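You operate a simulated robot arm through the tools that you are given. There is no shell and no other tool. Be economical: measure what you need, move in short steps, check, and stop when the job is done.

Carry out the task below with a simulated two-armed robot. There is one attempt and no reset: what you move stays moved.

## Task
Take the cap off the long sleeve and lay it down on the long table. Put two of the black weights from the long table on the top of the small chest. Take the purple cord roll on the black table and put it away on the blue table. Press the row counter button two times. Take the red clip and leave it on the small table. The order is free.
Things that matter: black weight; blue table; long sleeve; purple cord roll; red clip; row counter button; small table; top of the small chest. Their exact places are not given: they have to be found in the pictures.

It is judged by the outcome, as a careful person would: the job done as asked, and still so three seconds after it is handed in. It fails if anything else is knocked over, pushed out of place, dropped, spilled or broken. A push-on lid holds only when it is set on centred and level and pressed home; a screw cap is set on level and turned clockwise until tight.

## Robot
Two 7-joint arms with two-finger grippers on one trunk, on a base that drives. Base frame: it is fixed to the floor where the robot stands at the start and does not move with it; the origin is under the middle of the robot, x ahead of it, y to its left, z up; the surface under the hand at the start is at about z = 800. Lengths are in mm, angles in rad, forces in N, time in s.
The left shoulder is at the start at [60, 123, 945], the right one opposite. With the tool pointing down near the work surface each hand reaches from about 360 to 800 mm from the robot's upright axis, wherever it stands, measured 20 degrees to its own side. Places, roughly: black weight (5x5x5 cm) [500, -2200, 800]; blue table [600, 1900, 700]; long sleeve (6x6x20 cm) [800, 100, 900]; purple cord roll (8x8x6 cm) [-6900, 0, 800]; red clip (5x3x3 cm) [-7700, 2500, 800]; row counter button [-7000, 2500, 800]; small table [-7300, -1000, 800]; top of the small chest (16x44 cm) [760, -1940, 920]. Payload 1.47 kg a hand.
The tool frame of a hand sits at the grasp point between the pads (the TCP): z along the fingers, y along the line on which they close. The tips reach 16 mm beyond it. Largest opening 87 mm; the body of the gripper starts 55 mm behind the TCP.
Orientation is told as [roll, pitch, yaw] about the base's x, y, z axes, in that order, counted from this pose: with the fingers straight down and closing along the base's y, the tool's x points along the base's -x, its y along +y and its z along -z.

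## Interface
- The arms move only by the tool move_arm. It takes "left_deltas", "right_deltas" or both (then of equal length, played together; a hand with none holds still); each is a list that holds one entry, the list of rows, each a list of 7 numbers: the turn, a rotation vector about the base's x, y, z in rad, then the shift along the base's x, y, z in mm, then the closure, from 0 (fully open) to 1 (shut). In form: [[[ax, ay, az, tx, ty, tz, jaw], ...]]. A call has 1 to 8 rows; each row shifts and turns the commanded pose from where the row before left it. A row lasts 0.2 s, in which the tool goes at most 50 mm and 0.15 rad; a call with a longer step from one row to the next is refused whole, and so is a gripper value outside its range. A pose out of reach is approached as far as the arm can. The call stops where the force on the tool passes 40 N (or 10 N more than at its start, if that is more) or the arm is blocked; 0.2 s more then pass. Each finger travels about 153 mm/s and halts on what it meets, pressing with about 28 N; the grip force reading is that of the motor and also rises with nothing between the fingers. The clock runs only during rows and for 0.2 s after the last one: add rows that do not move to give the fingers time. The reply holds the time, the measured pose of the TCP, the force on the tool along the base axes, the opening and the grip force, in the units named above and with some noise, with the torque about the TCP (base axes, N m) and any sound that the robot's microphone picked up.
- Cameras (640 x 400 px; columns grow to the right, rows downward): "scene" is now at [94.2, 5.9, 1511.2]; the picture's right is [0.09, -1.00, 0.00], its down [-0.64, -0.06, -0.77] and it looks along [0.76, 0.07, -0.64] (base axes); focal length 274 px, centre (320, 200). "left" rides on the left gripper at [73, -12, -90] in its tool frame; the picture's right is [0.16, 0.99, 0.00], its down [-0.72, 0.12, -0.68] and it looks along [-0.67, 0.11, 0.73] (tool axes); focal length 247 px, centre (320, 200). "right" rides on the right gripper at [73, 12, -90] in its tool frame; the picture's right is [-0.16, 0.99, 0.00], its down [-0.72, -0.12, -0.68] and it looks along [-0.67, -0.11, 0.73] (tool axes); focal length 247 px, centre (320, 200).
- capture(camera): a new picture of that camera. It takes no simulated time.
- move_column(by): slides the trunk up (or, below 0, down) by that many mm; the arms and the scene camera ride with it, the base frame stays. It gives what a move gives, with no picture.
- roll_base(legs): drives the robot by 1 to 6 legs, each [ahead, left, turn to the left] in mm, mm and rad, along the robot's own axes; the way and the turn of a leg run together, so that a leg with both is an arc; at most 1500 mm and 3.142 rad a leg. The arms and the cameras ride along, it lands a little off, and it stops where it bumps. It gives what a move gives.
- turn_head(pan, tilt): turns the head with the scene camera to pan (to the left, within 2.094 rad either way) and tilt (down, from -0.506 to 1.204), counted from straight ahead of the robot. It gives what a move gives.
- probe_pixels(camera, pixels): there is no depth. For up to 12 entries [column, row, z] of the newest picture of that camera ("zoom" is the newest enlarged one), the place [x, y] in the base frame at which the ray of that pixel passes the height z, good to about 2 mm. It takes no simulated time.
- close_up(camera, box): a new picture of the part [left, top, right, bottom] of that camera's present view, enlarged. It takes no simulated time.
- hand_in(): hands the job in; it is judged then, once.

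Work in short steps. Measure before you move; look again where a grasp or a placing could have gone wrong, and mend it. You have 110 turns and 88 pictures in all, those below and enlarged ones among them. Open the grippers and draw the arms clear of the work before you hand the job in, unless the task says otherwise.

The tools are called after ">>>" as a command line: name --argument value ..., lists and objects as JSON in quotes. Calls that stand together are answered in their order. move_arm: Moves the arms, as the interface text tells. Its arguments: {"type":"object","properties":{"left_deltas":{"type":"array"},"right_deltas":{"type":"array"}},"required":[]} The other tools are called the same way: move_column (by) slides the trunk up or down; roll_base (legs) drives the base; turn_head (pan, tilt) turns the head that bears the scene camera; capture (camera) takes a picture; probe_pixels (camera, pixels) gives the place at which the rays of pixels pass given heights; close_up (camera, box) takes an enlarged picture of a part of a camera's view; hand_in () hands the job in.

At the start:

```text
time: 0.0
left_position: [552.7, 331.7, 1158.8]
left_tool_rot: [0.0, -0.002, -0.002]
left_contact_force: [-0.4, 0.2, 0.6]
left_moment: [0.01, 0.0, 0.02]
left_gripper_width: 86.9
left_grasp_force: 0.1
right_position: [434.8, -164.9, 1126.9]
right_tool_rot: [-0.001, 0.0, 0.001]
right_contact_force: [0.5, 0.6, 0.7]
right_moment: [0.02, 0.0, 0.03]
right_gripper_width: 86.8
right_grasp_force: 0.0
trunk travel left (down, up): [-100.0, 130.0]
robot x, y, heading: [-2.7, 2.6, 0.0]
head pan, tilt: [0.089, 0.698]
```

scene: 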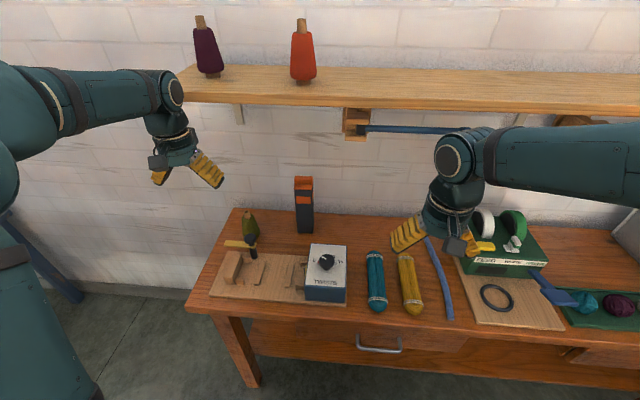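
right: 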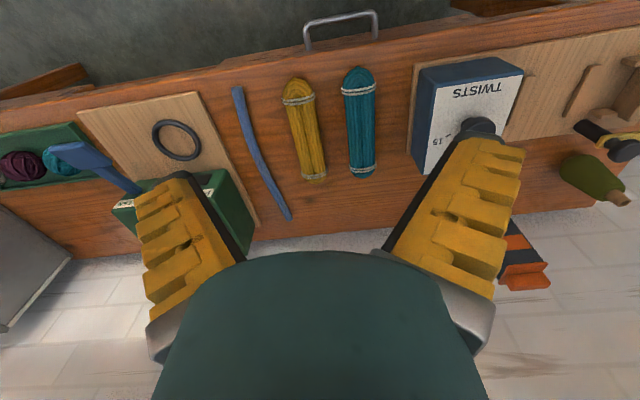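
left: 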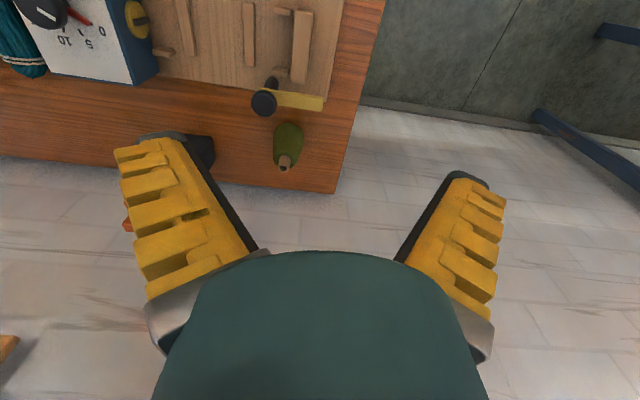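

The dark sleeve with an orange top stands at (304,205). I'll enlarge it and probe its foot.

>>> close_up --camera "scene" --box '[220, 160, 380, 260]'

>>> probe_pixels --camera "scene" --pixels '[[298, 233, 800], [313, 232, 800], [295, 181, 1000], [313, 181, 1000], [303, 177, 1000], [230, 210, 800], [190, 308, 800], [640, 350, 800]]'

```text
4.00 times, centred on (300, 210) of scene
```

zoom: 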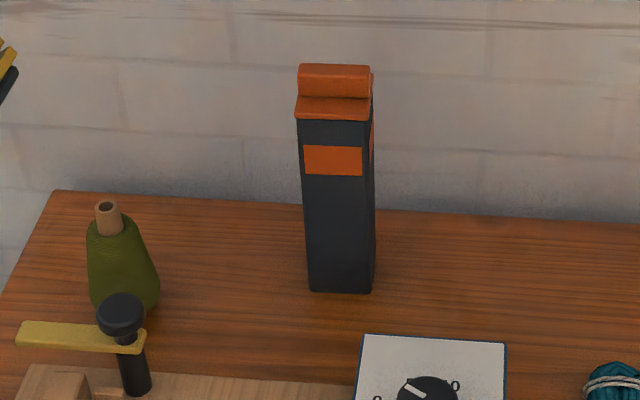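

```text
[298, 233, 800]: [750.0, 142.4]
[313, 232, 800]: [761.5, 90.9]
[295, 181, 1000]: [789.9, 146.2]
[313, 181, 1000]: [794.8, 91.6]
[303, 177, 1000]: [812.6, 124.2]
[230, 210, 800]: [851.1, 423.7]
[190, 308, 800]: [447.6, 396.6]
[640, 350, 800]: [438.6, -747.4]
```

I probe the corners of the sleeve and its cap in the enlarged picture, to get the yaw and the size.

>>> probe_pixels --camera "zoom" --pixels '[[309, 290, 800], [371, 293, 800], [376, 262, 800], [297, 117, 985], [369, 119, 985], [374, 97, 985], [300, 65, 1010], [371, 67, 1010], [300, 93, 1000], [369, 97, 1000], [299, 117, 1000], [369, 119, 1000]]'

>>> roll_base --legs '[[120, 0, 0]]'

```text
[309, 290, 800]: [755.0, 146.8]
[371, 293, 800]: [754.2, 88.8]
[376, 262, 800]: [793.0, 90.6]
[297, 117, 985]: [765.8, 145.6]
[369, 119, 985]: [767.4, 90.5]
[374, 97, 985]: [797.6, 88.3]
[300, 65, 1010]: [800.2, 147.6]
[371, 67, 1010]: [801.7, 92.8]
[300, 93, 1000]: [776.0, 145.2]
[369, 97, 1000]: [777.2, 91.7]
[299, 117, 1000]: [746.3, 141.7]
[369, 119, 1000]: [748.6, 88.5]
```

```text
time: 1.1
left_position: [607.3, 332.6, 1158.2]
left_tool_rot: [-0.002, 0.022, 0.002]
left_contact_force: [0.2, -0.2, -0.3]
left_moment: [0.0, -0.04, -0.01]
left_gripper_width: 87.1
left_grasp_force: 0.0
right_position: [503.2, -165.8, 1130.4]
right_tool_rot: [0.001, -0.008, 0.006]
right_contact_force: [-0.3, 0.1, -0.6]
right_moment: [0.03, -0.02, 0.0]
right_gripper_width: 87.2
right_grasp_force: 0.0
trunk travel left (down, up): [-100.0, 130.0]
robot x, y, heading: [78.2, -0.1, 0.006]
head pan, tilt: [0.089, 0.698]
stopped in leg 1: the robot was blocked; the commanded pose is now the measured one
```

The base stopped at x=78 against the table. I back off slightly and raise the trunk a little, then look at the cap from nearer.

>>> roll_base --legs '[[-15, 0, 0]]'

>>> turn_head --pan 0.15 --tilt 0.65

>>> close_up --camera "scene" --box '[240, 120, 400, 220]'

>>> capture --camera "left"

```text
time: 1.9
left_position: [606.6, 335.4, 1150.4]
left_tool_rot: [-0.004, 0.033, 0.003]
left_contact_force: [1.0, 0.0, -0.3]
left_moment: [-0.03, 0.0, 0.04]
left_gripper_width: 86.8
left_grasp_force: 0.1
right_position: [500.5, -164.2, 1127.2]
right_tool_rot: [0.0, 0.0, 0.007]
right_contact_force: [0.4, 0.1, 0.7]
right_moment: [0.03, -0.01, 0.03]
right_gripper_width: 87.4
right_grasp_force: 0.1
trunk travel left (down, up): [-100.0, 130.0]
robot x, y, heading: [65.5, 0.1, 0.009]
head pan, tilt: [0.089, 0.698]
```

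```text
time: 2.5
left_position: [605.8, 334.6, 1151.2]
left_tool_rot: [-0.006, 0.033, 0.006]
left_contact_force: [-0.7, 0.0, -0.8]
left_moment: [0.02, -0.01, -0.02]
left_gripper_width: 86.9
left_grasp_force: 0.1
right_position: [499.6, -163.3, 1126.4]
right_tool_rot: [0.0, -0.001, 0.005]
right_contact_force: [0.2, -0.4, 1.1]
right_moment: [0.0, -0.03, -0.01]
right_gripper_width: 87.1
right_grasp_force: 0.0
trunk travel left (down, up): [-100.0, 130.0]
robot x, y, heading: [65.5, -1.7, 0.004]
head pan, tilt: [0.15, 0.649]
```

```text
4.00 times, centred on (320, 170) of scene
```

zoom: 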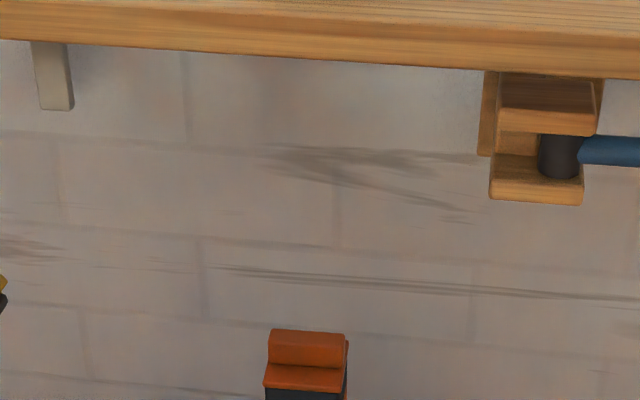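

```text
82 pictures are left
```

left: 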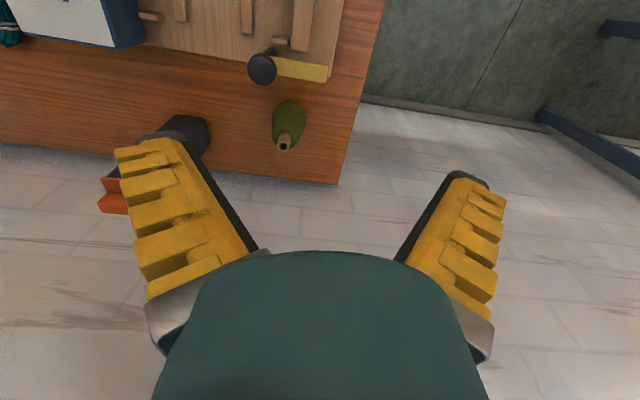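

I take a full scene picture to locate the shelf above, since the vertical hand needs room under it.

>>> turn_head --pan 0.15 --tilt 0.5

>>> capture --camera "scene"

```text
time: 3.2
left_position: [606.0, 334.9, 1150.9]
left_tool_rot: [-0.004, 0.034, 0.003]
left_contact_force: [-0.9, 0.4, 0.5]
left_moment: [0.02, 0.01, -0.03]
left_gripper_width: 87.2
left_grasp_force: 0.1
right_position: [498.5, -163.7, 1126.6]
right_tool_rot: [0.001, 0.0, 0.006]
right_contact_force: [-0.5, -1.0, -0.6]
right_moment: [0.02, 0.0, -0.01]
right_gripper_width: 87.0
right_grasp_force: 0.0
trunk travel left (down, up): [-100.0, 130.0]
robot x, y, heading: [64.7, -1.0, 0.003]
head pan, tilt: [0.15, 0.499]
```

```text
81 pictures are left
```

scene: 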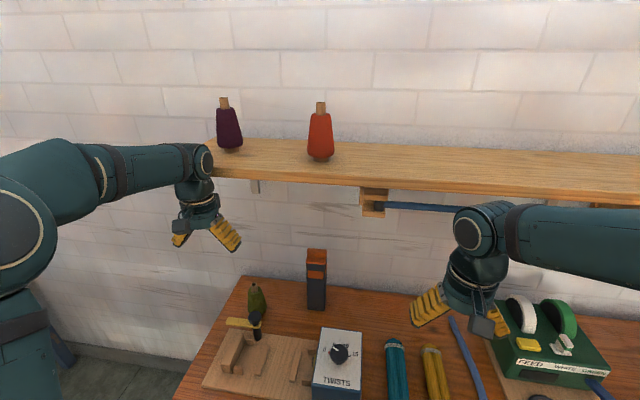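

Probe the shelf front (row ~178) and the back (row ~142) at several heights.

>>> probe_pixels --camera "scene" --pixels '[[316, 143, 1250], [316, 143, 1300], [316, 178, 1250], [316, 178, 1300], [316, 187, 1250], [316, 187, 1200], [245, 275, 800], [318, 310, 800], [316, 250, 1000], [213, 178, 1250]]'

```text
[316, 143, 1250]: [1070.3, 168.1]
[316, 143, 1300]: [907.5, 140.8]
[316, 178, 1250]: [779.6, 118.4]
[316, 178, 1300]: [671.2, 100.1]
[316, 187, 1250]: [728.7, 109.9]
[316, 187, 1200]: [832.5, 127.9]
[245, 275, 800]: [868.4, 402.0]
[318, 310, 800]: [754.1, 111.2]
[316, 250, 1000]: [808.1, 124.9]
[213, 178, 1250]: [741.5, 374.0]
```

The shelf hangs over the sleeve at about z 1270, so a vertical hand is cramped. I'll pitch the left hand up about 45° in front of the cap, which also gives its camera a level view.

>>> move_arm --left_deltas '[[[0, -0.14, 0, 0, -35, -20, 0], [0, -0.14, 0, 0, -35, -20, 0], [0, -0.14, 0, 0, -35, -20, 0], [0, -0.14, 0, 0, -35, -20, 0], [0, -0.14, 0, 0, -35, -20, 0], [0, -0.12, 0, 0, -35, -15, 0], [0, 0, 0, 0, 0, 0, 0]]]'

>>> capture --camera "left"

```text
time: 4.8
left_position: [604.8, 124.1, 1034.2]
left_tool_rot: [-0.009, -0.788, 0.005]
left_contact_force: [-0.7, -0.4, 0.0]
left_moment: [0.01, 0.02, 0.02]
left_gripper_width: 87.2
left_grasp_force: 0.0
right_position: [501.1, -164.4, 1126.2]
right_tool_rot: [-0.002, 0.0, 0.005]
right_contact_force: [0.1, 0.3, -0.3]
right_moment: [0.03, -0.02, -0.01]
right_gripper_width: 87.1
right_grasp_force: 0.1
trunk travel left (down, up): [-100.0, 130.0]
robot x, y, heading: [64.8, -0.9, -0.0]
head pan, tilt: [0.15, 0.499]
```

```text
80 pictures are left
```

left: 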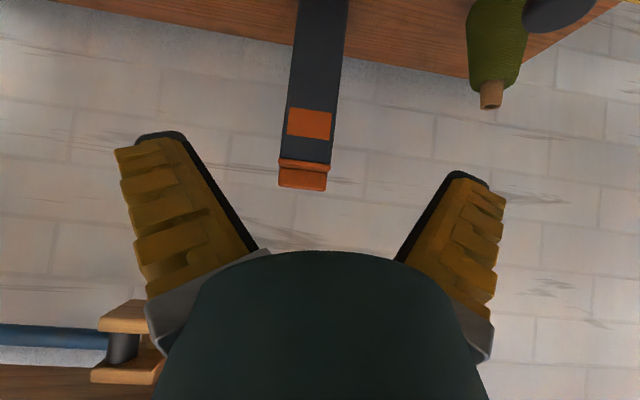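

The upside-down view shows the cap plate at rows ~158–170 and its ridge to ~190. I enlarge it and probe heights.

>>> close_up --camera "left" --box '[240, 90, 400, 190]'

>>> probe_pixels --camera "left" --pixels '[[305, 160, 985], [305, 160, 990], [305, 160, 995], [305, 168, 995], [305, 168, 1000], [305, 189, 1010], [305, 189, 1015], [305, 189, 1020]]'

```text
4.00 times, centred on (320, 140) of left
```

zoom: 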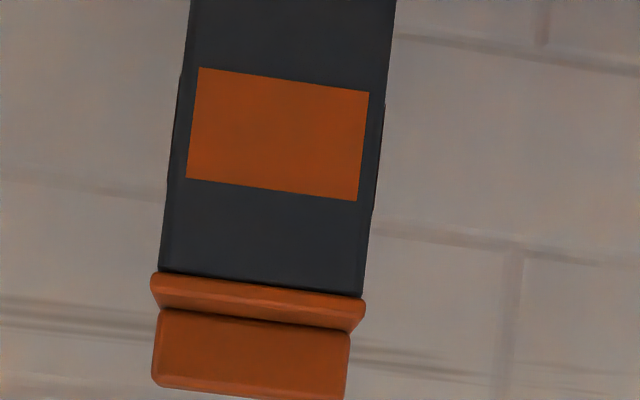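

```text
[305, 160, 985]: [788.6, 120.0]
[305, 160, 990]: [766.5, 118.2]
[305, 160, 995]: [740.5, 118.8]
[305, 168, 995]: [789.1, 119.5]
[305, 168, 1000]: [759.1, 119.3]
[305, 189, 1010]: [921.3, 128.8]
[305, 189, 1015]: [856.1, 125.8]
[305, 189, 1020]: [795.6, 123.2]
```

Cap plate is z≈992–1000, ridge 1000–1021, centre y≈119. The right hand will hold the sleeve body from the front, and the left will pull the ridge. First I place the left above, and bring the right down pitched toward horizontal.

>>> move_arm --left_deltas '[[[0, -0.08, 0, 25, -2.5, 38, 0], [0, -0.08, 0, 25, -2.5, 38, 0], [0, 0, 0, 0, 0, 0, 0], [0, 0, 0, 0, 0, 0, 0], [0, 0, 0, 0, 0, 0, 0], [0, 0, 0, 0, 0, 0, 0], [0, 0, 0, 0, 0, 0, 0], [0, 0, 0, 0, 0, 0, 0]]]' --right_deltas '[[[0, -0.15, 0, 5, 0, -20, 0], [0, -0.15, 0, 5, 0, -20, 0], [0, -0.15, 0, 5, 0, -20, 0], [0, -0.15, 0, 10, 0, -20, 0], [0, -0.15, 0, 15, 20, -25, 0], [0, -0.15, 0, 15, 30, -25, 0], [0, -0.15, 0, 15, 30, -25, 0], [0, -0.15, 0, 15, 30, -20, 0]]]'

>>> move_arm --right_deltas '[[[0, 0, 0, 10, 43, 0, 0], [0, 0, 0, 10, 43, 0, 0], [0, 0, 0, 10, 43, 0, 0], [0, 0, 0, 10, 43, 0, 0], [0, 0, 0, 0, 0, 0, 0]]]'

>>> capture --camera "right"

>>> capture --camera "scene"

```text
time: 6.6
left_position: [659.0, 120.4, 1107.3]
left_tool_rot: [-0.008, -0.946, 0.009]
left_contact_force: [-0.4, -0.3, 0.6]
left_moment: [0.01, -0.03, -0.02]
left_gripper_width: 87.0
left_grasp_force: 0.1
right_position: [586.2, -52.1, 949.9]
right_tool_rot: [-0.007, -1.198, 0.009]
right_contact_force: [0.2, -0.2, 1.2]
right_moment: [0.01, -0.01, -0.04]
right_gripper_width: 86.9
right_grasp_force: 0.0
trunk travel left (down, up): [-100.0, 130.0]
robot x, y, heading: [61.5, -1.2, 0.005]
head pan, tilt: [0.15, 0.499]
```

```text
time: 7.8
left_position: [657.1, 118.7, 1108.2]
left_tool_rot: [-0.009, -0.947, 0.009]
left_contact_force: [-0.2, -0.1, -0.3]
left_moment: [0.02, 0.01, 0.01]
left_gripper_width: 87.1
left_grasp_force: 0.1
right_position: [625.2, 116.1, 950.1]
right_tool_rot: [-0.013, -1.199, 0.012]
right_contact_force: [-0.4, 0.6, -0.6]
right_moment: [0.0, 0.02, -0.01]
right_gripper_width: 87.2
right_grasp_force: 0.0
trunk travel left (down, up): [-100.0, 130.0]
robot x, y, heading: [65.9, -1.9, 0.009]
head pan, tilt: [0.15, 0.499]
```

```text
78 pictures are left
```

right: 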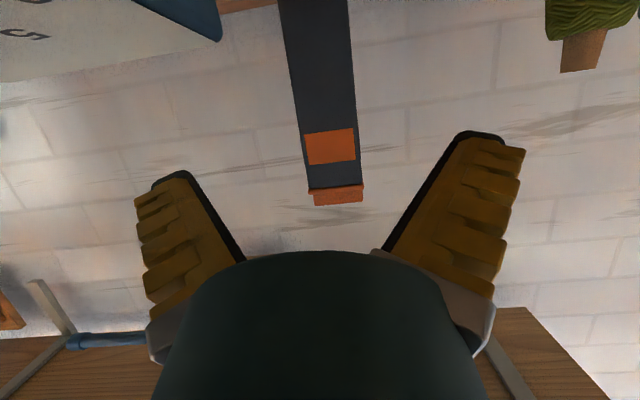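

```text
77 pictures are left
```

scene: 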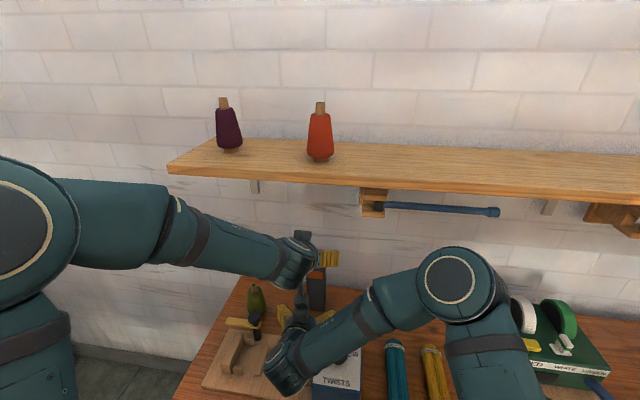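

Right is ahead of the sleeve. Move it in along its fingers to about (770,118,897).

>>> move_arm --right_deltas '[[[0, 0, 0, 36, 0.7, -13, 0], [0, 0, 0, 36, 0.7, -13, 0], [0, 0, 0, 36, 0.7, -13, 0], [0, 0, 0, 36, 0.7, -13, 0], [0, 0, 0, 0, 0, 0, 0]]]'

>>> capture --camera "right"

>>> capture --camera "left"

```text
time: 9.0
left_position: [657.2, 118.5, 1109.1]
left_tool_rot: [-0.009, -0.947, 0.007]
left_contact_force: [-0.3, -0.7, 0.0]
left_moment: [-0.01, 0.01, 0.0]
left_gripper_width: 86.9
left_grasp_force: 0.0
right_position: [769.5, 120.3, 901.0]
right_tool_rot: [-0.011, -1.198, 0.014]
right_contact_force: [0.3, 0.3, -0.4]
right_moment: [0.01, -0.02, -0.03]
right_gripper_width: 87.0
right_grasp_force: 0.0
trunk travel left (down, up): [-100.0, 130.0]
robot x, y, heading: [65.5, 0.5, 0.003]
head pan, tilt: [0.15, 0.499]
```

```text
76 pictures are left
```

right: 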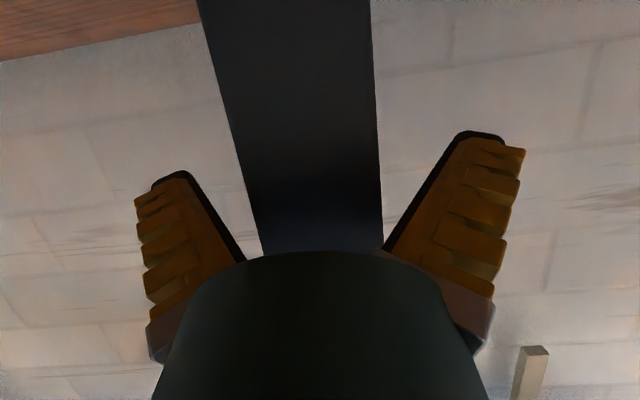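

```text
75 pictures are left
```

left: 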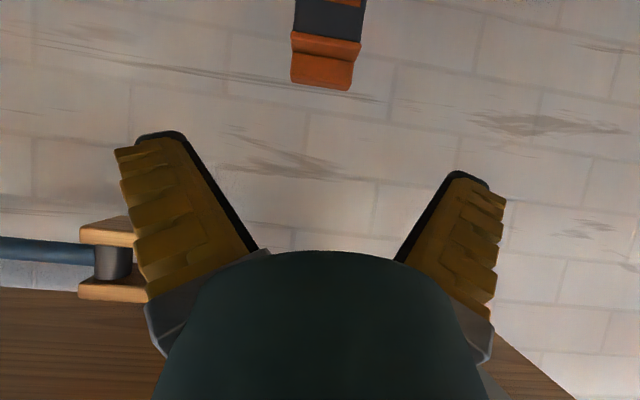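

Sleeve is between the right fingers; close them on it.

>>> move_arm --right_deltas '[[[0, 0, 0, 0, -1.5, 0, 0.2], [0, 0, 0, 0, 0, 0, 0.4], [0, 0, 0, 0, 0, 0, 0.6], [0, 0, 0, 0, 0, 0, 0.6]]]'

>>> move_arm --left_deltas '[[[0, 0, 0, 30, 0, -20, 0], [0, 0, 0, 32, 0, -21, 0], [0, 0, 0, 32, 0, -21, 0], [0, 0, 0, 32, 0, -21, 0], [0, 0, 0, 0, 0, 0, 0]]]'

>>> capture --camera "left"

>>> close_up --camera "scene" --box '[240, 210, 400, 310]'

```text
time: 10.0
left_position: [656.6, 119.0, 1108.1]
left_tool_rot: [-0.01, -0.948, 0.008]
left_contact_force: [-0.5, 0.9, -0.7]
left_moment: [-0.02, -0.03, -0.01]
left_gripper_width: 86.8
left_grasp_force: 0.1
right_position: [768.6, 120.1, 900.8]
right_tool_rot: [-0.013, -1.201, 0.013]
right_contact_force: [0.7, -0.9, 0.7]
right_moment: [0.05, -0.12, -0.05]
right_gripper_width: 59.4
right_grasp_force: 28.1
trunk travel left (down, up): [-100.0, 130.0]
robot x, y, heading: [59.8, 2.4, 0.008]
head pan, tilt: [0.15, 0.499]
```

```text
time: 11.2
left_position: [781.6, 120.3, 1027.7]
left_tool_rot: [-0.009, -0.947, 0.005]
left_contact_force: [-1.0, -0.4, -0.3]
left_moment: [-0.01, 0.0, 0.0]
left_gripper_width: 86.9
left_grasp_force: 0.1
right_position: [768.8, 119.2, 900.4]
right_tool_rot: [-0.013, -1.2, 0.012]
right_contact_force: [-1.3, -2.5, 2.6]
right_moment: [0.05, 0.02, 0.05]
right_gripper_width: 59.3
right_grasp_force: 28.0
trunk travel left (down, up): [-100.0, 130.0]
robot x, y, heading: [69.8, -3.5, 0.009]
head pan, tilt: [0.15, 0.499]
```

```text
74 pictures are left
```

left: 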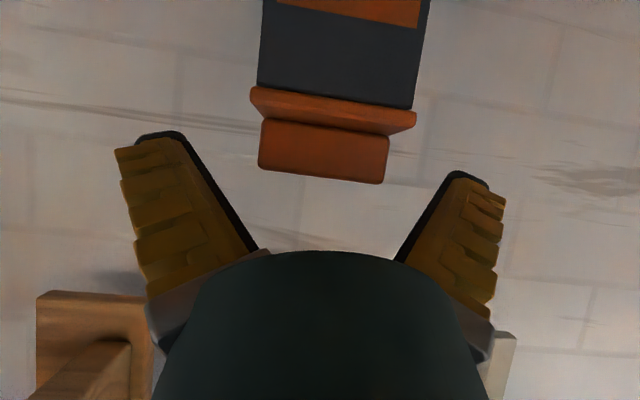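

```text
4.00 times, centred on (320, 260) of scene
```

zoom: 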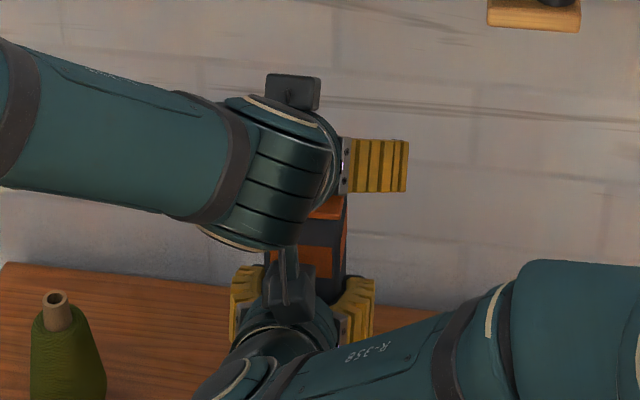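

TCP projects to about (320,185). I probe the ridge and plate edges to see how far fingers have yet to go.

>>> probe_pixels --camera "left" --pixels '[[322, 180, 1021], [322, 180, 1018], [325, 125, 1000], [330, 113, 1000], [330, 100, 992], [258, 165, 1020], [388, 180, 1020], [250, 92, 998], [416, 118, 998]]'

```text
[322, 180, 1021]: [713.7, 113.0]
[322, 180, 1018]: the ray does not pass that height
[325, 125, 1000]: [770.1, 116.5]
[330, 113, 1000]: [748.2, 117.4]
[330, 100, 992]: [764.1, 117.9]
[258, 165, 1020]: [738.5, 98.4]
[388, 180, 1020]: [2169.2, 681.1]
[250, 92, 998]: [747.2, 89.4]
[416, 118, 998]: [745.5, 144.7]
```

Ridge front is at x≈772, centre y≈117. Nudge left by (5,-3,-4) and close on the ridge ends.

>>> move_arm --left_deltas '[[[0, 0, 0, 5, -3, -4, 0], [0, 0, 0, 0, 0, 0, 0.2], [0, 0, 0, 0, 0, 0, 0.4], [0, 0, 0, 0, 0, 0, 0.6], [0, 0, 0, 0, 0, 0, 0.7]]]'

>>> close_up --camera "left" --box '[160, 30, 480, 230]'

```text
time: 12.4
left_position: [786.2, 117.2, 1024.6]
left_tool_rot: [-0.008, -0.948, 0.008]
left_contact_force: [0.7, 0.9, -0.1]
left_moment: [-0.03, 0.01, 0.0]
left_gripper_width: 54.4
left_grasp_force: 28.4
right_position: [768.3, 118.9, 899.8]
right_tool_rot: [-0.013, -1.198, 0.011]
right_contact_force: [-0.2, -0.7, 1.0]
right_moment: [-0.03, -0.08, -0.01]
right_gripper_width: 59.2
right_grasp_force: 28.0
trunk travel left (down, up): [-100.0, 130.0]
robot x, y, heading: [64.4, 1.5, 0.005]
head pan, tilt: [0.15, 0.499]
heard: snap
```

```text
2.00 times, centred on (320, 130) of left
```

zoom: 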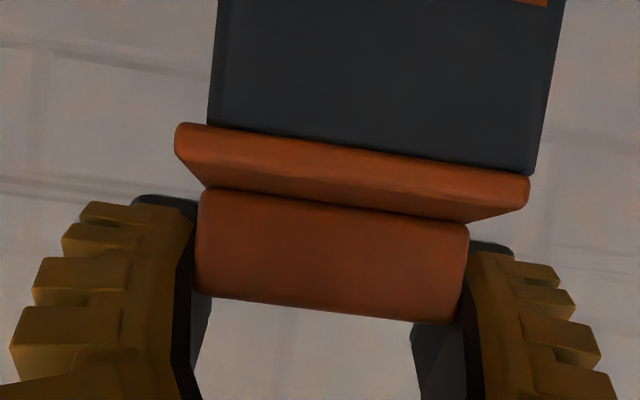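

Ridge is gripped at 54 mm, and a snap was heard. Pull straight up in small steps.

>>> move_arm --left_deltas '[[[0, 0, 0, 0, 0, 4, 0.7], [0, 0, 0, 0, 0, 8, 0.7], [0, 0, 0, 0, 0, 12, 0.7], [0, 0, 0, 0, 0, 15, 0.7], [0, 0, 0, 0, 0, 20, 0.7]]]'

>>> capture --camera "left"

```text
time: 13.6
left_position: [787.6, 116.2, 1082.8]
left_tool_rot: [-0.01, -0.946, 0.005]
left_contact_force: [0.2, 0.7, 0.1]
left_moment: [0.0, 0.02, -0.01]
left_gripper_width: 32.5
left_grasp_force: 4.3
right_position: [769.2, 120.1, 900.5]
right_tool_rot: [-0.013, -1.199, 0.012]
right_contact_force: [-0.9, -1.1, 1.8]
right_moment: [-0.03, 0.06, -0.01]
right_gripper_width: 59.3
right_grasp_force: 28.0
trunk travel left (down, up): [-100.0, 130.0]
robot x, y, heading: [64.1, 2.1, 0.007]
head pan, tilt: [0.15, 0.499]
```

```text
71 pictures are left
```

left: 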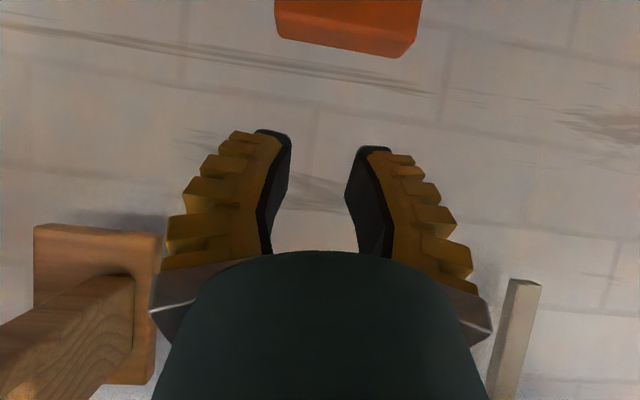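

The fingers slipped off the ridge; only their corner had held it. I'll lower the right hold by 30 mm, to make room, and re-grip with the left closer to horizontal for more pad coverage.

>>> move_arm --left_deltas '[[[0, -0.15, 0, 0, 1, 10, 0], [0, -0.15, 0, 2, 0, 0, 0], [0, 0, 0, 0, 0, 0, 0], [0, 0, 0, 0, 0, 0, 0], [0, 0, 0, 0, 0, 0, 0], [0, 0, 0, 0, 0, 0, 0], [0, 0, 0, 0, 0, 0, 0]]]' --right_deltas '[[[0, 0, 0, 0, 0, 0, 0.2], [0, 0, 0, 0, 0, 0, 0], [0, 0, 0, 6, 0, -15, 0], [0, 0, 0, 6, -1, -15, 0], [0, 0, 0, 0, 0, 0, 0.3], [0, 0, 0, 0, 0, 0, 0.6], [0, 0, 0, 0, 0, 0, 0.6]]]'

>>> capture --camera "left"

```text
time: 15.2
left_position: [789.2, 119.1, 1093.1]
left_tool_rot: [-0.016, -1.246, 0.013]
left_contact_force: [0.1, -0.1, -0.1]
left_moment: [-0.02, -0.02, -0.03]
left_gripper_width: 86.9
left_grasp_force: 0.1
right_position: [781.7, 120.0, 872.3]
right_tool_rot: [-0.013, -1.198, 0.012]
right_contact_force: [0.9, 1.0, 4.1]
right_moment: [0.14, -0.19, 0.02]
right_gripper_width: 60.7
right_grasp_force: 27.9
trunk travel left (down, up): [-100.0, 130.0]
robot x, y, heading: [62.5, -0.9, 0.011]
head pan, tilt: [0.15, 0.499]
```

```text
70 pictures are left
```

left: 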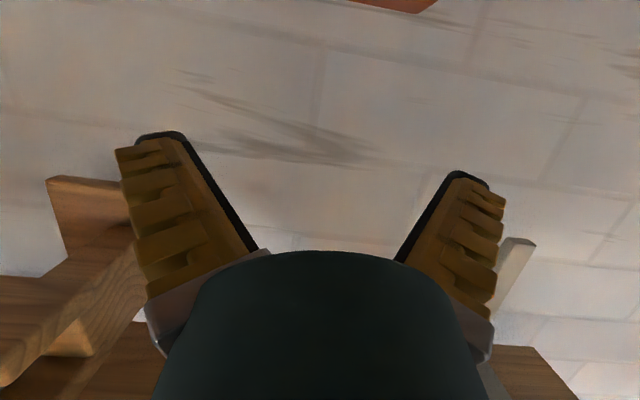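

Right re-gripped lower. Lower the left over the ridge to z≈1021 and close.

>>> move_arm --left_deltas '[[[0, 0, 0, 0, -1, -30, 0], [0, 0, 0, 0, -1, -25, 0], [0, 0, 0, 0, 0, -12, 0], [0, 0, 0, 0, 0, -5, 0], [0, 0, 0, 0, 0, 0, 0.3], [0, 0, 0, 0, 0, 0, 0.6], [0, 0, 0, 0, 0, 0, 0.9]]]'

>>> close_up --camera "left" --box '[160, 30, 480, 230]'

```text
time: 16.8
left_position: [788.9, 114.7, 1022.4]
left_tool_rot: [-0.016, -1.247, 0.012]
left_contact_force: [0.7, -0.6, 1.0]
left_moment: [0.04, -0.02, -0.02]
left_gripper_width: 55.4
left_grasp_force: 27.7
right_position: [781.0, 117.3, 871.6]
right_tool_rot: [-0.013, -1.199, 0.011]
right_contact_force: [0.9, -0.5, 2.5]
right_moment: [0.06, -0.15, 0.0]
right_gripper_width: 60.2
right_grasp_force: 28.4
trunk travel left (down, up): [-100.0, 130.0]
robot x, y, heading: [61.3, -3.3, 0.006]
head pan, tilt: [0.15, 0.499]
```

```text
2.00 times, centred on (320, 130) of left
```

zoom: 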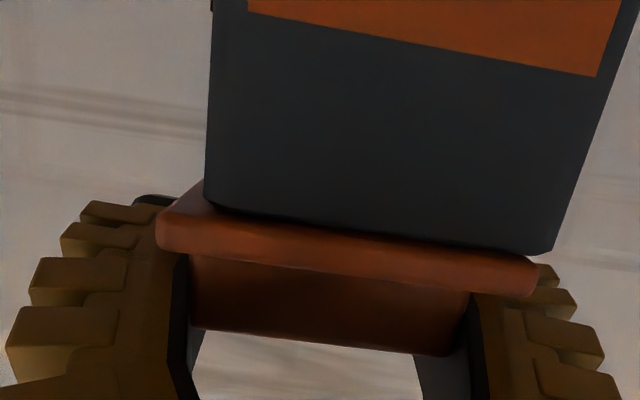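

Good full contact now. Pull up slowly, 8 mm first.

>>> move_arm --left_deltas '[[[0, 0, 0, 0, 0, 2, 0.9], [0, 0, 0, 0, 0, 2, 0.9], [0, 0, 0, 0, 0, 2, 0.9], [0, 0, 0, 0, 0, 2, 0.9]]]'

>>> capture --camera "left"

```text
time: 17.8
left_position: [790.2, 115.8, 1030.2]
left_tool_rot: [-0.014, -1.248, 0.013]
left_contact_force: [0.9, -0.2, -0.8]
left_moment: [0.0, 0.0, -0.01]
left_gripper_width: 55.7
left_grasp_force: 28.1
right_position: [781.3, 118.2, 870.8]
right_tool_rot: [-0.012, -1.2, 0.011]
right_contact_force: [-0.3, -1.5, 4.4]
right_moment: [0.05, -0.11, -0.01]
right_gripper_width: 59.9
right_grasp_force: 27.2
trunk travel left (down, up): [-100.0, 130.0]
robot x, y, heading: [64.8, 0.9, 0.007]
head pan, tilt: [0.15, 0.499]
```

```text
68 pictures are left
```

left: 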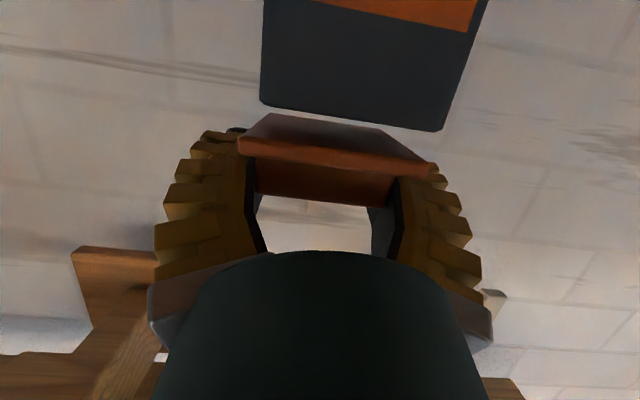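

The cap is off: there's a gap between it and the sleeve. Lift it further, then release and back out the right hand.

>>> move_arm --left_deltas '[[[0, 0, 0, 0, 0, 10, 0.9], [0, 0, 0, 0, 0, 20, 0.9], [0, 0, 0, 0, 0, 20, 0.9], [0, 0, 0, 0, 0, 20, 0.9], [0, 0, 0, 0, 0, 0, 0.9], [0, 0, 0, 0, 0, 0, 0.9], [0, 0, 0, 0, 0, 0, 0.9], [0, 0, 0, 0, 0, 0, 0.9]]]' --right_deltas '[[[0, 0, 0, 0, 0, 0, 0.9], [0, 0, 0, 0, 0, 0, 0.4], [0, 0, 0, 0, 0, 0, 0], [0, 0, 0, 0, 0, 0, 0], [0, 0, 0, -30, 0, 10, 0], [0, 0, 0, -40, 0, 15, 0], [0, 0, 0, -40, 0, 15, 0], [0, 0, 0, -40, 0, 15, 0]]]'

>>> move_arm --right_deltas '[[[0, 0, 0, -20, -40, 15, 0], [0, 0.1, 0, -20, -40, 15, 0], [0, 0.15, 0, -15, -40, 15, 0], [0, 0.15, 0, -15, -40, 15, 0], [0, 0.15, 0, -10, -40, 15, 0], [0, 0.15, 0, -10, -40, 15, 0], [0, 0.15, 0, 0, -30, 15, 0], [0, 0.15, 0, 0, 0, 15, 0]]]'

>>> capture --camera "scene"

```text
time: 19.6
left_position: [790.1, 116.0, 1100.5]
left_tool_rot: [-0.016, -1.248, 0.015]
left_contact_force: [-0.2, 0.3, 0.7]
left_moment: [-0.01, -0.01, 0.04]
left_gripper_width: 55.4
left_grasp_force: 27.6
right_position: [631.4, 120.3, 925.6]
right_tool_rot: [-0.011, -1.199, 0.012]
right_contact_force: [-0.2, -0.5, -0.3]
right_moment: [0.01, 0.01, 0.0]
right_gripper_width: 87.2
right_grasp_force: 0.0
trunk travel left (down, up): [-100.0, 130.0]
robot x, y, heading: [66.8, -0.5, 0.005]
head pan, tilt: [0.15, 0.499]
```

```text
time: 21.4
left_position: [790.1, 116.8, 1101.3]
left_tool_rot: [-0.015, -1.247, 0.013]
left_contact_force: [0.6, 0.5, 0.2]
left_moment: [0.0, -0.03, 0.03]
left_gripper_width: 55.4
left_grasp_force: 27.8
right_position: [540.4, -150.9, 1046.8]
right_tool_rot: [-0.002, -0.198, 0.005]
right_contact_force: [0.4, -0.1, 0.2]
right_moment: [0.06, 0.02, -0.02]
right_gripper_width: 87.1
right_grasp_force: 0.0
trunk travel left (down, up): [-100.0, 130.0]
robot x, y, heading: [63.6, 1.6, 0.005]
head pan, tilt: [0.15, 0.499]
```

```text
67 pictures are left
```

scene: 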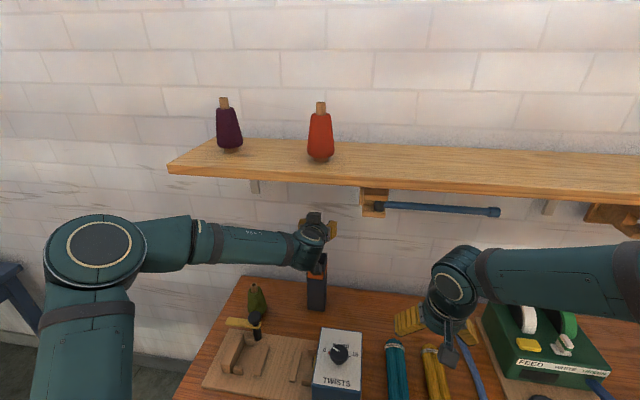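

The sleeve stands free and the cap is in the left hand. I probe the free area behind the box and cords for a place to lay it.

>>> probe_pixels --camera "scene" --pixels '[[322, 328, 880], [362, 331, 880], [322, 328, 870], [395, 340, 815], [429, 346, 815], [355, 300, 800], [400, 300, 800], [450, 315, 800], [484, 305, 880], [258, 318, 800], [322, 300, 800]]'

>>> close_up --camera "scene" --box '[200, 240, 440, 400]'

```text
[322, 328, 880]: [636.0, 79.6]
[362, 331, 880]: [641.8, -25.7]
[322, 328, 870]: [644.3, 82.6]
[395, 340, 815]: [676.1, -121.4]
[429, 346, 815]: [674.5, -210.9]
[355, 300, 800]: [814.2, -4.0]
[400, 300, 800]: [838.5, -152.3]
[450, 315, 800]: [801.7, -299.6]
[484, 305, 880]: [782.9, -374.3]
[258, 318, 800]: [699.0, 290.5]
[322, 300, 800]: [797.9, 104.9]
```

```text
2.50 times, centred on (320, 320) of scene
```

zoom: 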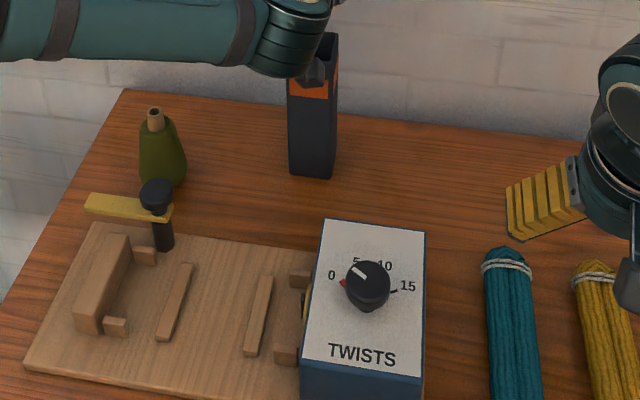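

Free area at about (780,-110). I move the right hand aside to the right and carry the cap back, across, and tilt the hand to about -0.85 so that its camera clears the table.

>>> move_arm --left_deltas '[[[0, 0, 0, -40, 0, 0, 0.9], [0, 0, 0, -30, -10, -15, 0.9], [0, 0, 0, 0, -42, -15, 0.9], [0, 0, 0, 0, -42, -15, 0.9], [0, 0, 0, 0, -42, -20, 0.9], [0, 0, 0, 0, -42, -20, 0.9], [0, 0, 0, 0, -42, -20, 0.9], [0, 0, 0, 10, -6, 0, 0.9]]]' --right_deltas '[[[0, 0, 0, -20, -40, 10, 0], [0, 0, 0, -20, -40, 0, 0], [0, 0, 0, -20, -40, 0, 0], [0, 0.1, 0, -20, -40, 0, 0], [0, 0.1, 0, -20, -40, 0, 0], [0, 0, 0, 0, -20, 0, 0], [0, 0, 0, 0, 0, 0, 0], [0, 0, 0, 0, 0, 0, 0]]]'

>>> move_arm --left_deltas '[[[0, 0.1, 0, 30, 0, -25, 0.9], [0, 0.1, 0, 20, 0, -25, 0.9], [0, 0.1, 0, 0, 0, -25, 0.9], [0, 0.1, 0, 0, 0, -25, 0.9], [0, 0, 0, 0, 0, 0, 0.9]]]'

>>> capture --camera "scene"

>>> capture --camera "left"

```text
time: 23.2
left_position: [729.4, -110.7, 995.9]
left_tool_rot: [-0.016, -1.245, 0.014]
left_contact_force: [0.1, -0.3, 0.0]
left_moment: [0.02, 0.02, -0.02]
left_gripper_width: 55.2
left_grasp_force: 27.9
right_position: [439.8, -371.9, 1054.6]
right_tool_rot: [0.0, 0.0, 0.006]
right_contact_force: [0.1, -0.2, 0.3]
right_moment: [0.0, 0.03, 0.03]
right_gripper_width: 86.6
right_grasp_force: 0.1
trunk travel left (down, up): [-100.0, 130.0]
robot x, y, heading: [64.2, -0.1, 0.005]
head pan, tilt: [0.15, 0.499]
```

```text
time: 24.4
left_position: [780.3, -110.5, 894.3]
left_tool_rot: [-0.006, -0.846, 0.005]
left_contact_force: [0.1, -0.4, -0.7]
left_moment: [0.02, -0.02, -0.01]
left_gripper_width: 55.4
left_grasp_force: 28.0
right_position: [439.6, -371.6, 1054.9]
right_tool_rot: [-0.001, 0.0, 0.006]
right_contact_force: [-0.1, 0.6, -0.1]
right_moment: [0.01, 0.02, 0.0]
right_gripper_width: 87.0
right_grasp_force: 0.1
trunk travel left (down, up): [-100.0, 130.0]
robot x, y, heading: [66.8, -2.2, 0.008]
head pan, tilt: [0.15, 0.499]
```

```text
65 pictures are left
```

scene: 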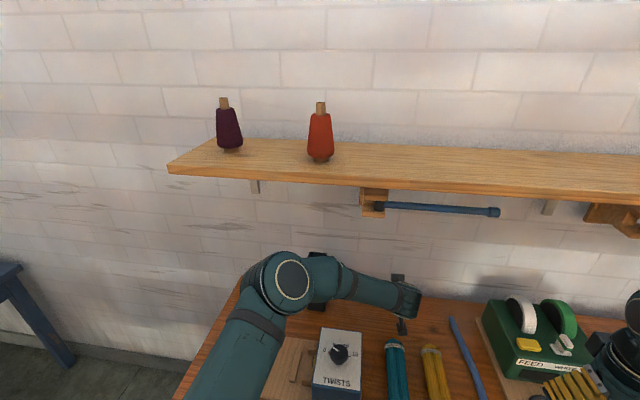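

```text
64 pictures are left
```

left: 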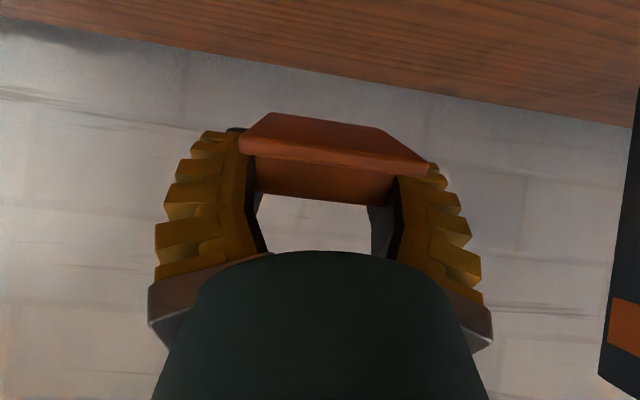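

Cap clear above the free spot. Lower it to near contact.

>>> move_arm --left_deltas '[[[0, 0, 0, 0, 0, -30, 0.9], [0, 0, 0, 0, 0, -20, 0.9], [0, 0, 0, 0, 0, -4, 0.9], [0, 0, 0, 0, 0, -3, 0.9], [0, 0, 0, 0, 0, -3, 0.9]]]'

>>> close_up --camera "left" --box '[160, 30, 480, 230]'

```text
time: 25.5
left_position: [782.4, -111.7, 846.8]
left_tool_rot: [-0.023, -0.859, 0.019]
left_contact_force: [-5.6, 2.2, 18.6]
left_moment: [-0.09, 2.66, -0.28]
left_gripper_width: 55.4
left_grasp_force: 28.2
right_position: [439.2, -371.2, 1055.4]
right_tool_rot: [0.0, -0.002, 0.006]
right_contact_force: [1.2, -0.6, -0.3]
right_moment: [0.01, 0.0, 0.01]
right_gripper_width: 86.9
right_grasp_force: 0.0
trunk travel left (down, up): [-100.0, 130.0]
robot x, y, heading: [63.7, -0.9, 0.003]
head pan, tilt: [0.15, 0.499]
stopped in row 5 (left hand): the force on the tool passed its limit at 44 N (the readings are from after the stop); the commanded pose is now the measured one
```

```text
2.00 times, centred on (320, 130) of left
```

zoom: 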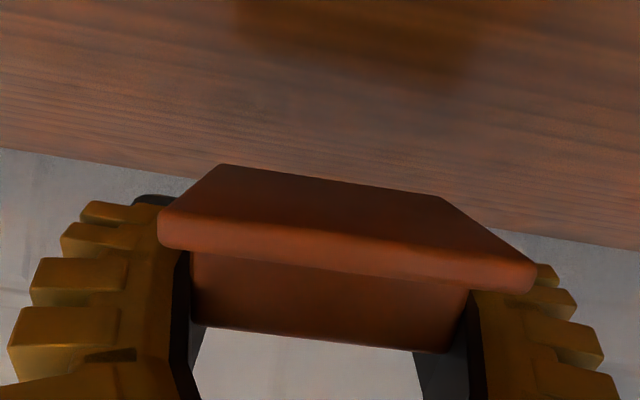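

The far edge touched at z≈847 while the cap is tilted ~0.4 rad. I roll it back about that edge toward level by 0.2 rad (the limit for camera clearance), then open slowly.

>>> move_arm --left_deltas '[[[0, -0.1, 0, -3.5, 0, 0, 0.9], [0, -0.1, 0, -3.5, 0, -2, 0.9], [0, 0, 0, 0, 0, 0, 0.9], [0, 0, 0, 0, 0, 0, 0.25], [0, 0, 0, 0, 0, 0, 0.1], [0, 0, 0, 0, 0, 0, 0], [0, 0, 0, 0, 0, 0, 0]]]'

>>> capture --camera "left"

```text
time: 25.8
left_position: [782.5, -113.3, 853.3]
left_tool_rot: [-0.028, -0.909, 0.025]
left_contact_force: [-8.2, 3.7, 22.6]
left_moment: [-0.07, 3.41, -0.64]
left_gripper_width: 55.1
left_grasp_force: 27.5
right_position: [439.6, -370.0, 1054.8]
right_tool_rot: [0.001, -0.001, 0.006]
right_contact_force: [0.5, -1.2, 0.0]
right_moment: [0.0, 0.01, -0.02]
right_gripper_width: 86.7
right_grasp_force: 0.0
trunk travel left (down, up): [-100.0, 130.0]
robot x, y, heading: [67.9, -0.0, 0.008]
head pan, tilt: [0.15, 0.499]
stopped in row 1 (left hand): the force on the tool passed its limit at 47 N (the readings are from after the stop); the commanded pose is now the measured one
```

```text
62 pictures are left
```

left: 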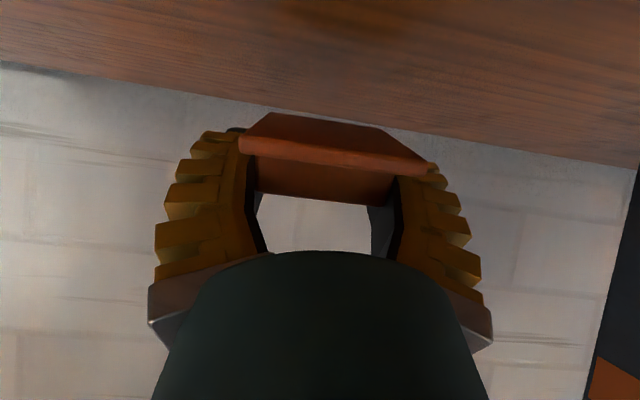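

The torque (lever ≈150 mm behind) shows that the wrist camera, not the cap, is resting on the teal cord's end. I lift and go 50 mm further back, clear of the cords.

>>> move_arm --left_deltas '[[[0, 0, 0, 0, 0, 20, 0.9], [0, 0, 0, 10, 0, 20, 0.9], [0, 0, 0, 20, 0, 0, 0.9], [0, 0, 0, 18, 0, 0, 0.9], [0, 0, 0, 0, 0, 0, 0.9]]]'

>>> turn_head --pan -0.1 --tilt 0.75

>>> capture --camera "scene"

```text
time: 27.0
left_position: [830.9, -114.0, 889.4]
left_tool_rot: [-0.025, -0.905, 0.022]
left_contact_force: [1.1, -0.2, -0.7]
left_moment: [0.0, 0.01, 0.03]
left_gripper_width: 55.0
left_grasp_force: 28.2
right_position: [440.0, -371.6, 1054.4]
right_tool_rot: [0.001, 0.0, 0.005]
right_contact_force: [-0.6, -0.8, 0.2]
right_moment: [0.0, -0.01, 0.03]
right_gripper_width: 87.0
right_grasp_force: 0.1
trunk travel left (down, up): [-100.0, 130.0]
robot x, y, heading: [66.2, 2.1, 0.001]
head pan, tilt: [0.15, 0.499]
```

```text
time: 27.8
left_position: [831.2, -112.7, 889.0]
left_tool_rot: [-0.024, -0.904, 0.024]
left_contact_force: [-0.2, 0.6, -0.5]
left_moment: [-0.02, 0.01, 0.02]
left_gripper_width: 55.1
left_grasp_force: 27.9
right_position: [440.0, -372.3, 1054.3]
right_tool_rot: [0.0, 0.002, 0.004]
right_contact_force: [0.1, 1.1, 0.2]
right_moment: [0.03, 0.01, 0.03]
right_gripper_width: 86.9
right_grasp_force: 0.2
trunk travel left (down, up): [-100.0, 130.0]
robot x, y, heading: [65.0, 0.1, 0.01]
head pan, tilt: [-0.099, 0.75]
```

```text
61 pictures are left
```

scene: 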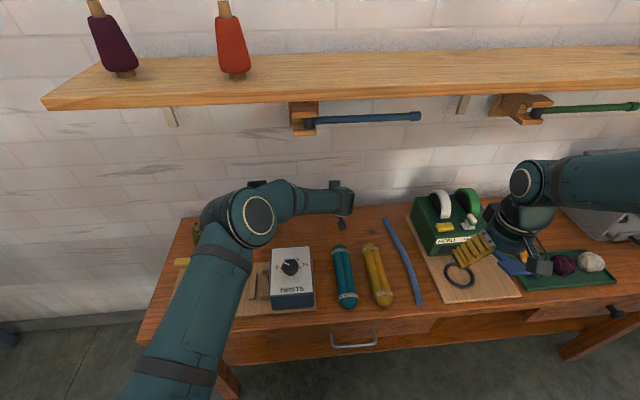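

Cord undisturbed. Lower the cap here in small steps.

>>> move_arm --left_deltas '[[[0, 0, 0, 0, 0, -25, 0.9], [0, 0, 0, 0, 0, -14, 0.9], [0, 0, 0, 0, 0, -4, 0.9], [0, 0, 0, 0, 0, -3, 0.9], [0, 0, 0, 0, 0, -3, 0.9], [0, 0, 0, 0, 0, -3, 0.9]]]'

>>> capture --camera "left"

```text
time: 29.2
left_position: [830.5, -114.3, 837.7]
left_tool_rot: [-0.025, -0.904, 0.022]
left_contact_force: [0.0, -0.2, -0.7]
left_moment: [0.01, 0.0, 0.03]
left_gripper_width: 55.3
left_grasp_force: 27.8
right_position: [440.3, -371.2, 1054.4]
right_tool_rot: [0.0, 0.0, 0.005]
right_contact_force: [0.2, 1.0, 0.1]
right_moment: [0.02, 0.0, 0.03]
right_gripper_width: 87.1
right_grasp_force: 0.0
trunk travel left (down, up): [-100.0, 130.0]
robot x, y, heading: [61.8, 0.5, 0.006]
head pan, tilt: [-0.099, 0.75]
```

```text
60 pictures are left
```

left: 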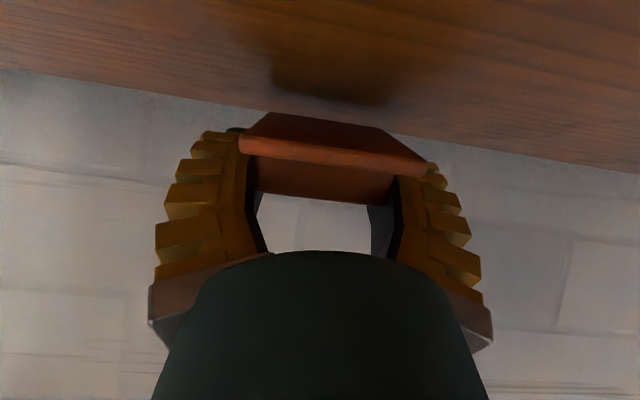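

No contact yet; pitch back slightly and keep lowering in 2 mm steps.

>>> move_arm --left_deltas '[[[0, -0.05, 0, 0, 0, -1, 0.9], [0, 0, 0, 0, 0, -2, 0.9], [0, 0, 0, 0, 0, -2, 0.9], [0, 0, 0, 0, 0, -1, 0.9]]]'

```text
time: 30.2
left_position: [830.3, -113.3, 831.0]
left_tool_rot: [-0.027, -0.956, 0.025]
left_contact_force: [-1.3, 0.9, 6.7]
left_moment: [0.2, -0.02, 0.04]
left_gripper_width: 55.1
left_grasp_force: 27.8
right_position: [439.4, -371.6, 1055.7]
right_tool_rot: [-0.001, 0.001, 0.006]
right_contact_force: [0.0, 0.8, 0.1]
right_moment: [0.02, -0.01, -0.04]
right_gripper_width: 86.9
right_grasp_force: 0.0
trunk travel left (down, up): [-100.0, 130.0]
robot x, y, heading: [64.6, 1.6, 0.004]
head pan, tilt: [-0.099, 0.75]
```

Contact at the cap now (force 6.7 N, no lever). Open slowly, then lift.

>>> move_arm --left_deltas '[[[0, 0, 0, 0, 0, 0, 0.35], [0, 0, 0, 0, 0, 0, 0.25], [0, 0, 0, 0, 0, 0, 0.12], [0, 0, 0, 0, 0, 0, 0], [0, 0, 0, 0, 0, 0, 0]]]'

>>> capture --camera "left"

```text
time: 31.4
left_position: [829.8, -112.8, 831.2]
left_tool_rot: [-0.027, -0.953, 0.024]
left_contact_force: [0.2, 0.0, -0.1]
left_moment: [0.0, 0.0, 0.0]
left_gripper_width: 87.1
left_grasp_force: 0.2
right_position: [440.9, -370.7, 1054.0]
right_tool_rot: [0.0, 0.0, 0.007]
right_contact_force: [0.2, -0.7, 0.8]
right_moment: [0.0, 0.0, -0.02]
right_gripper_width: 86.9
right_grasp_force: 0.1
trunk travel left (down, up): [-100.0, 130.0]
robot x, y, heading: [66.5, 0.0, 0.003]
head pan, tilt: [-0.099, 0.75]
```

```text
59 pictures are left
```

left: 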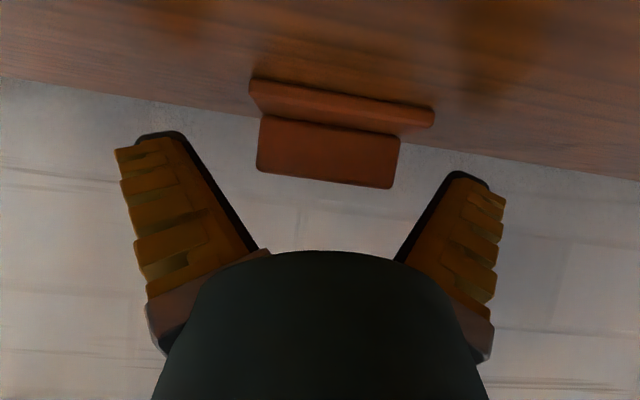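

The cap lies flat. But I must verify whether this table is the "long table": I lift clear and pan the head to the right to see where the tables end.

>>> move_arm --left_deltas '[[[0, 0, 0, 0, 0, 20, 0], [0, 0, 0, 0, 0, 40, 0], [0, 0, 0, -40, 0, 25, 0], [0, 0, 0, -40, 0, 25, 0], [0, 0, 0, -40, 0, 25, 0], [0, 0, 0, -40, 0, 25, 0], [0, 0, 0, -40, 10, 20, 0], [0, 0.1, 0, -30, 20, 20, 0]]]'

>>> turn_head --pan -1.1 --tilt 0.35

>>> capture --camera "scene"

```text
time: 33.2
left_position: [599.9, -81.9, 1030.6]
left_tool_rot: [-0.022, -0.854, 0.021]
left_contact_force: [-0.8, -0.5, 0.4]
left_moment: [0.01, 0.0, -0.01]
left_gripper_width: 87.0
left_grasp_force: 0.1
right_position: [439.3, -369.5, 1055.7]
right_tool_rot: [-0.001, 0.0, 0.005]
right_contact_force: [0.4, -0.4, 0.1]
right_moment: [-0.04, -0.02, -0.01]
right_gripper_width: 87.1
right_grasp_force: 0.1
trunk travel left (down, up): [-100.0, 130.0]
robot x, y, heading: [62.7, -0.1, 0.007]
head pan, tilt: [-0.099, 0.75]
```

```text
time: 34.5
left_position: [600.0, -83.3, 1030.7]
left_tool_rot: [-0.024, -0.853, 0.02]
left_contact_force: [0.3, -0.5, -0.7]
left_moment: [-0.01, 0.01, -0.01]
left_gripper_width: 87.2
left_grasp_force: 0.1
right_position: [439.4, -370.8, 1053.8]
right_tool_rot: [-0.001, -0.001, 0.007]
right_contact_force: [-0.2, 0.1, 0.0]
right_moment: [0.0, 0.03, -0.01]
right_gripper_width: 87.0
right_grasp_force: 0.0
trunk travel left (down, up): [-100.0, 130.0]
robot x, y, heading: [61.4, -2.4, 0.012]
head pan, tilt: [-1.1, 0.351]
```

```text
58 pictures are left
```

scene: 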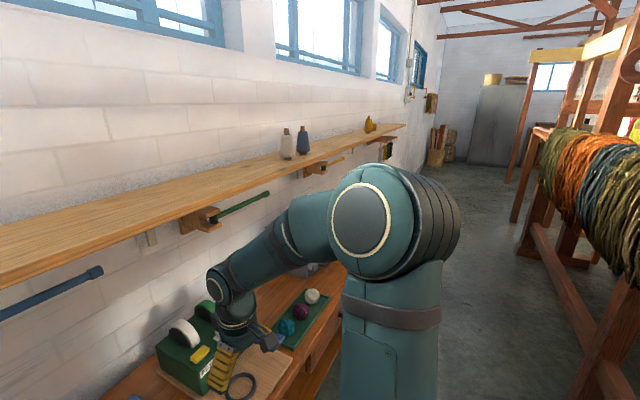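

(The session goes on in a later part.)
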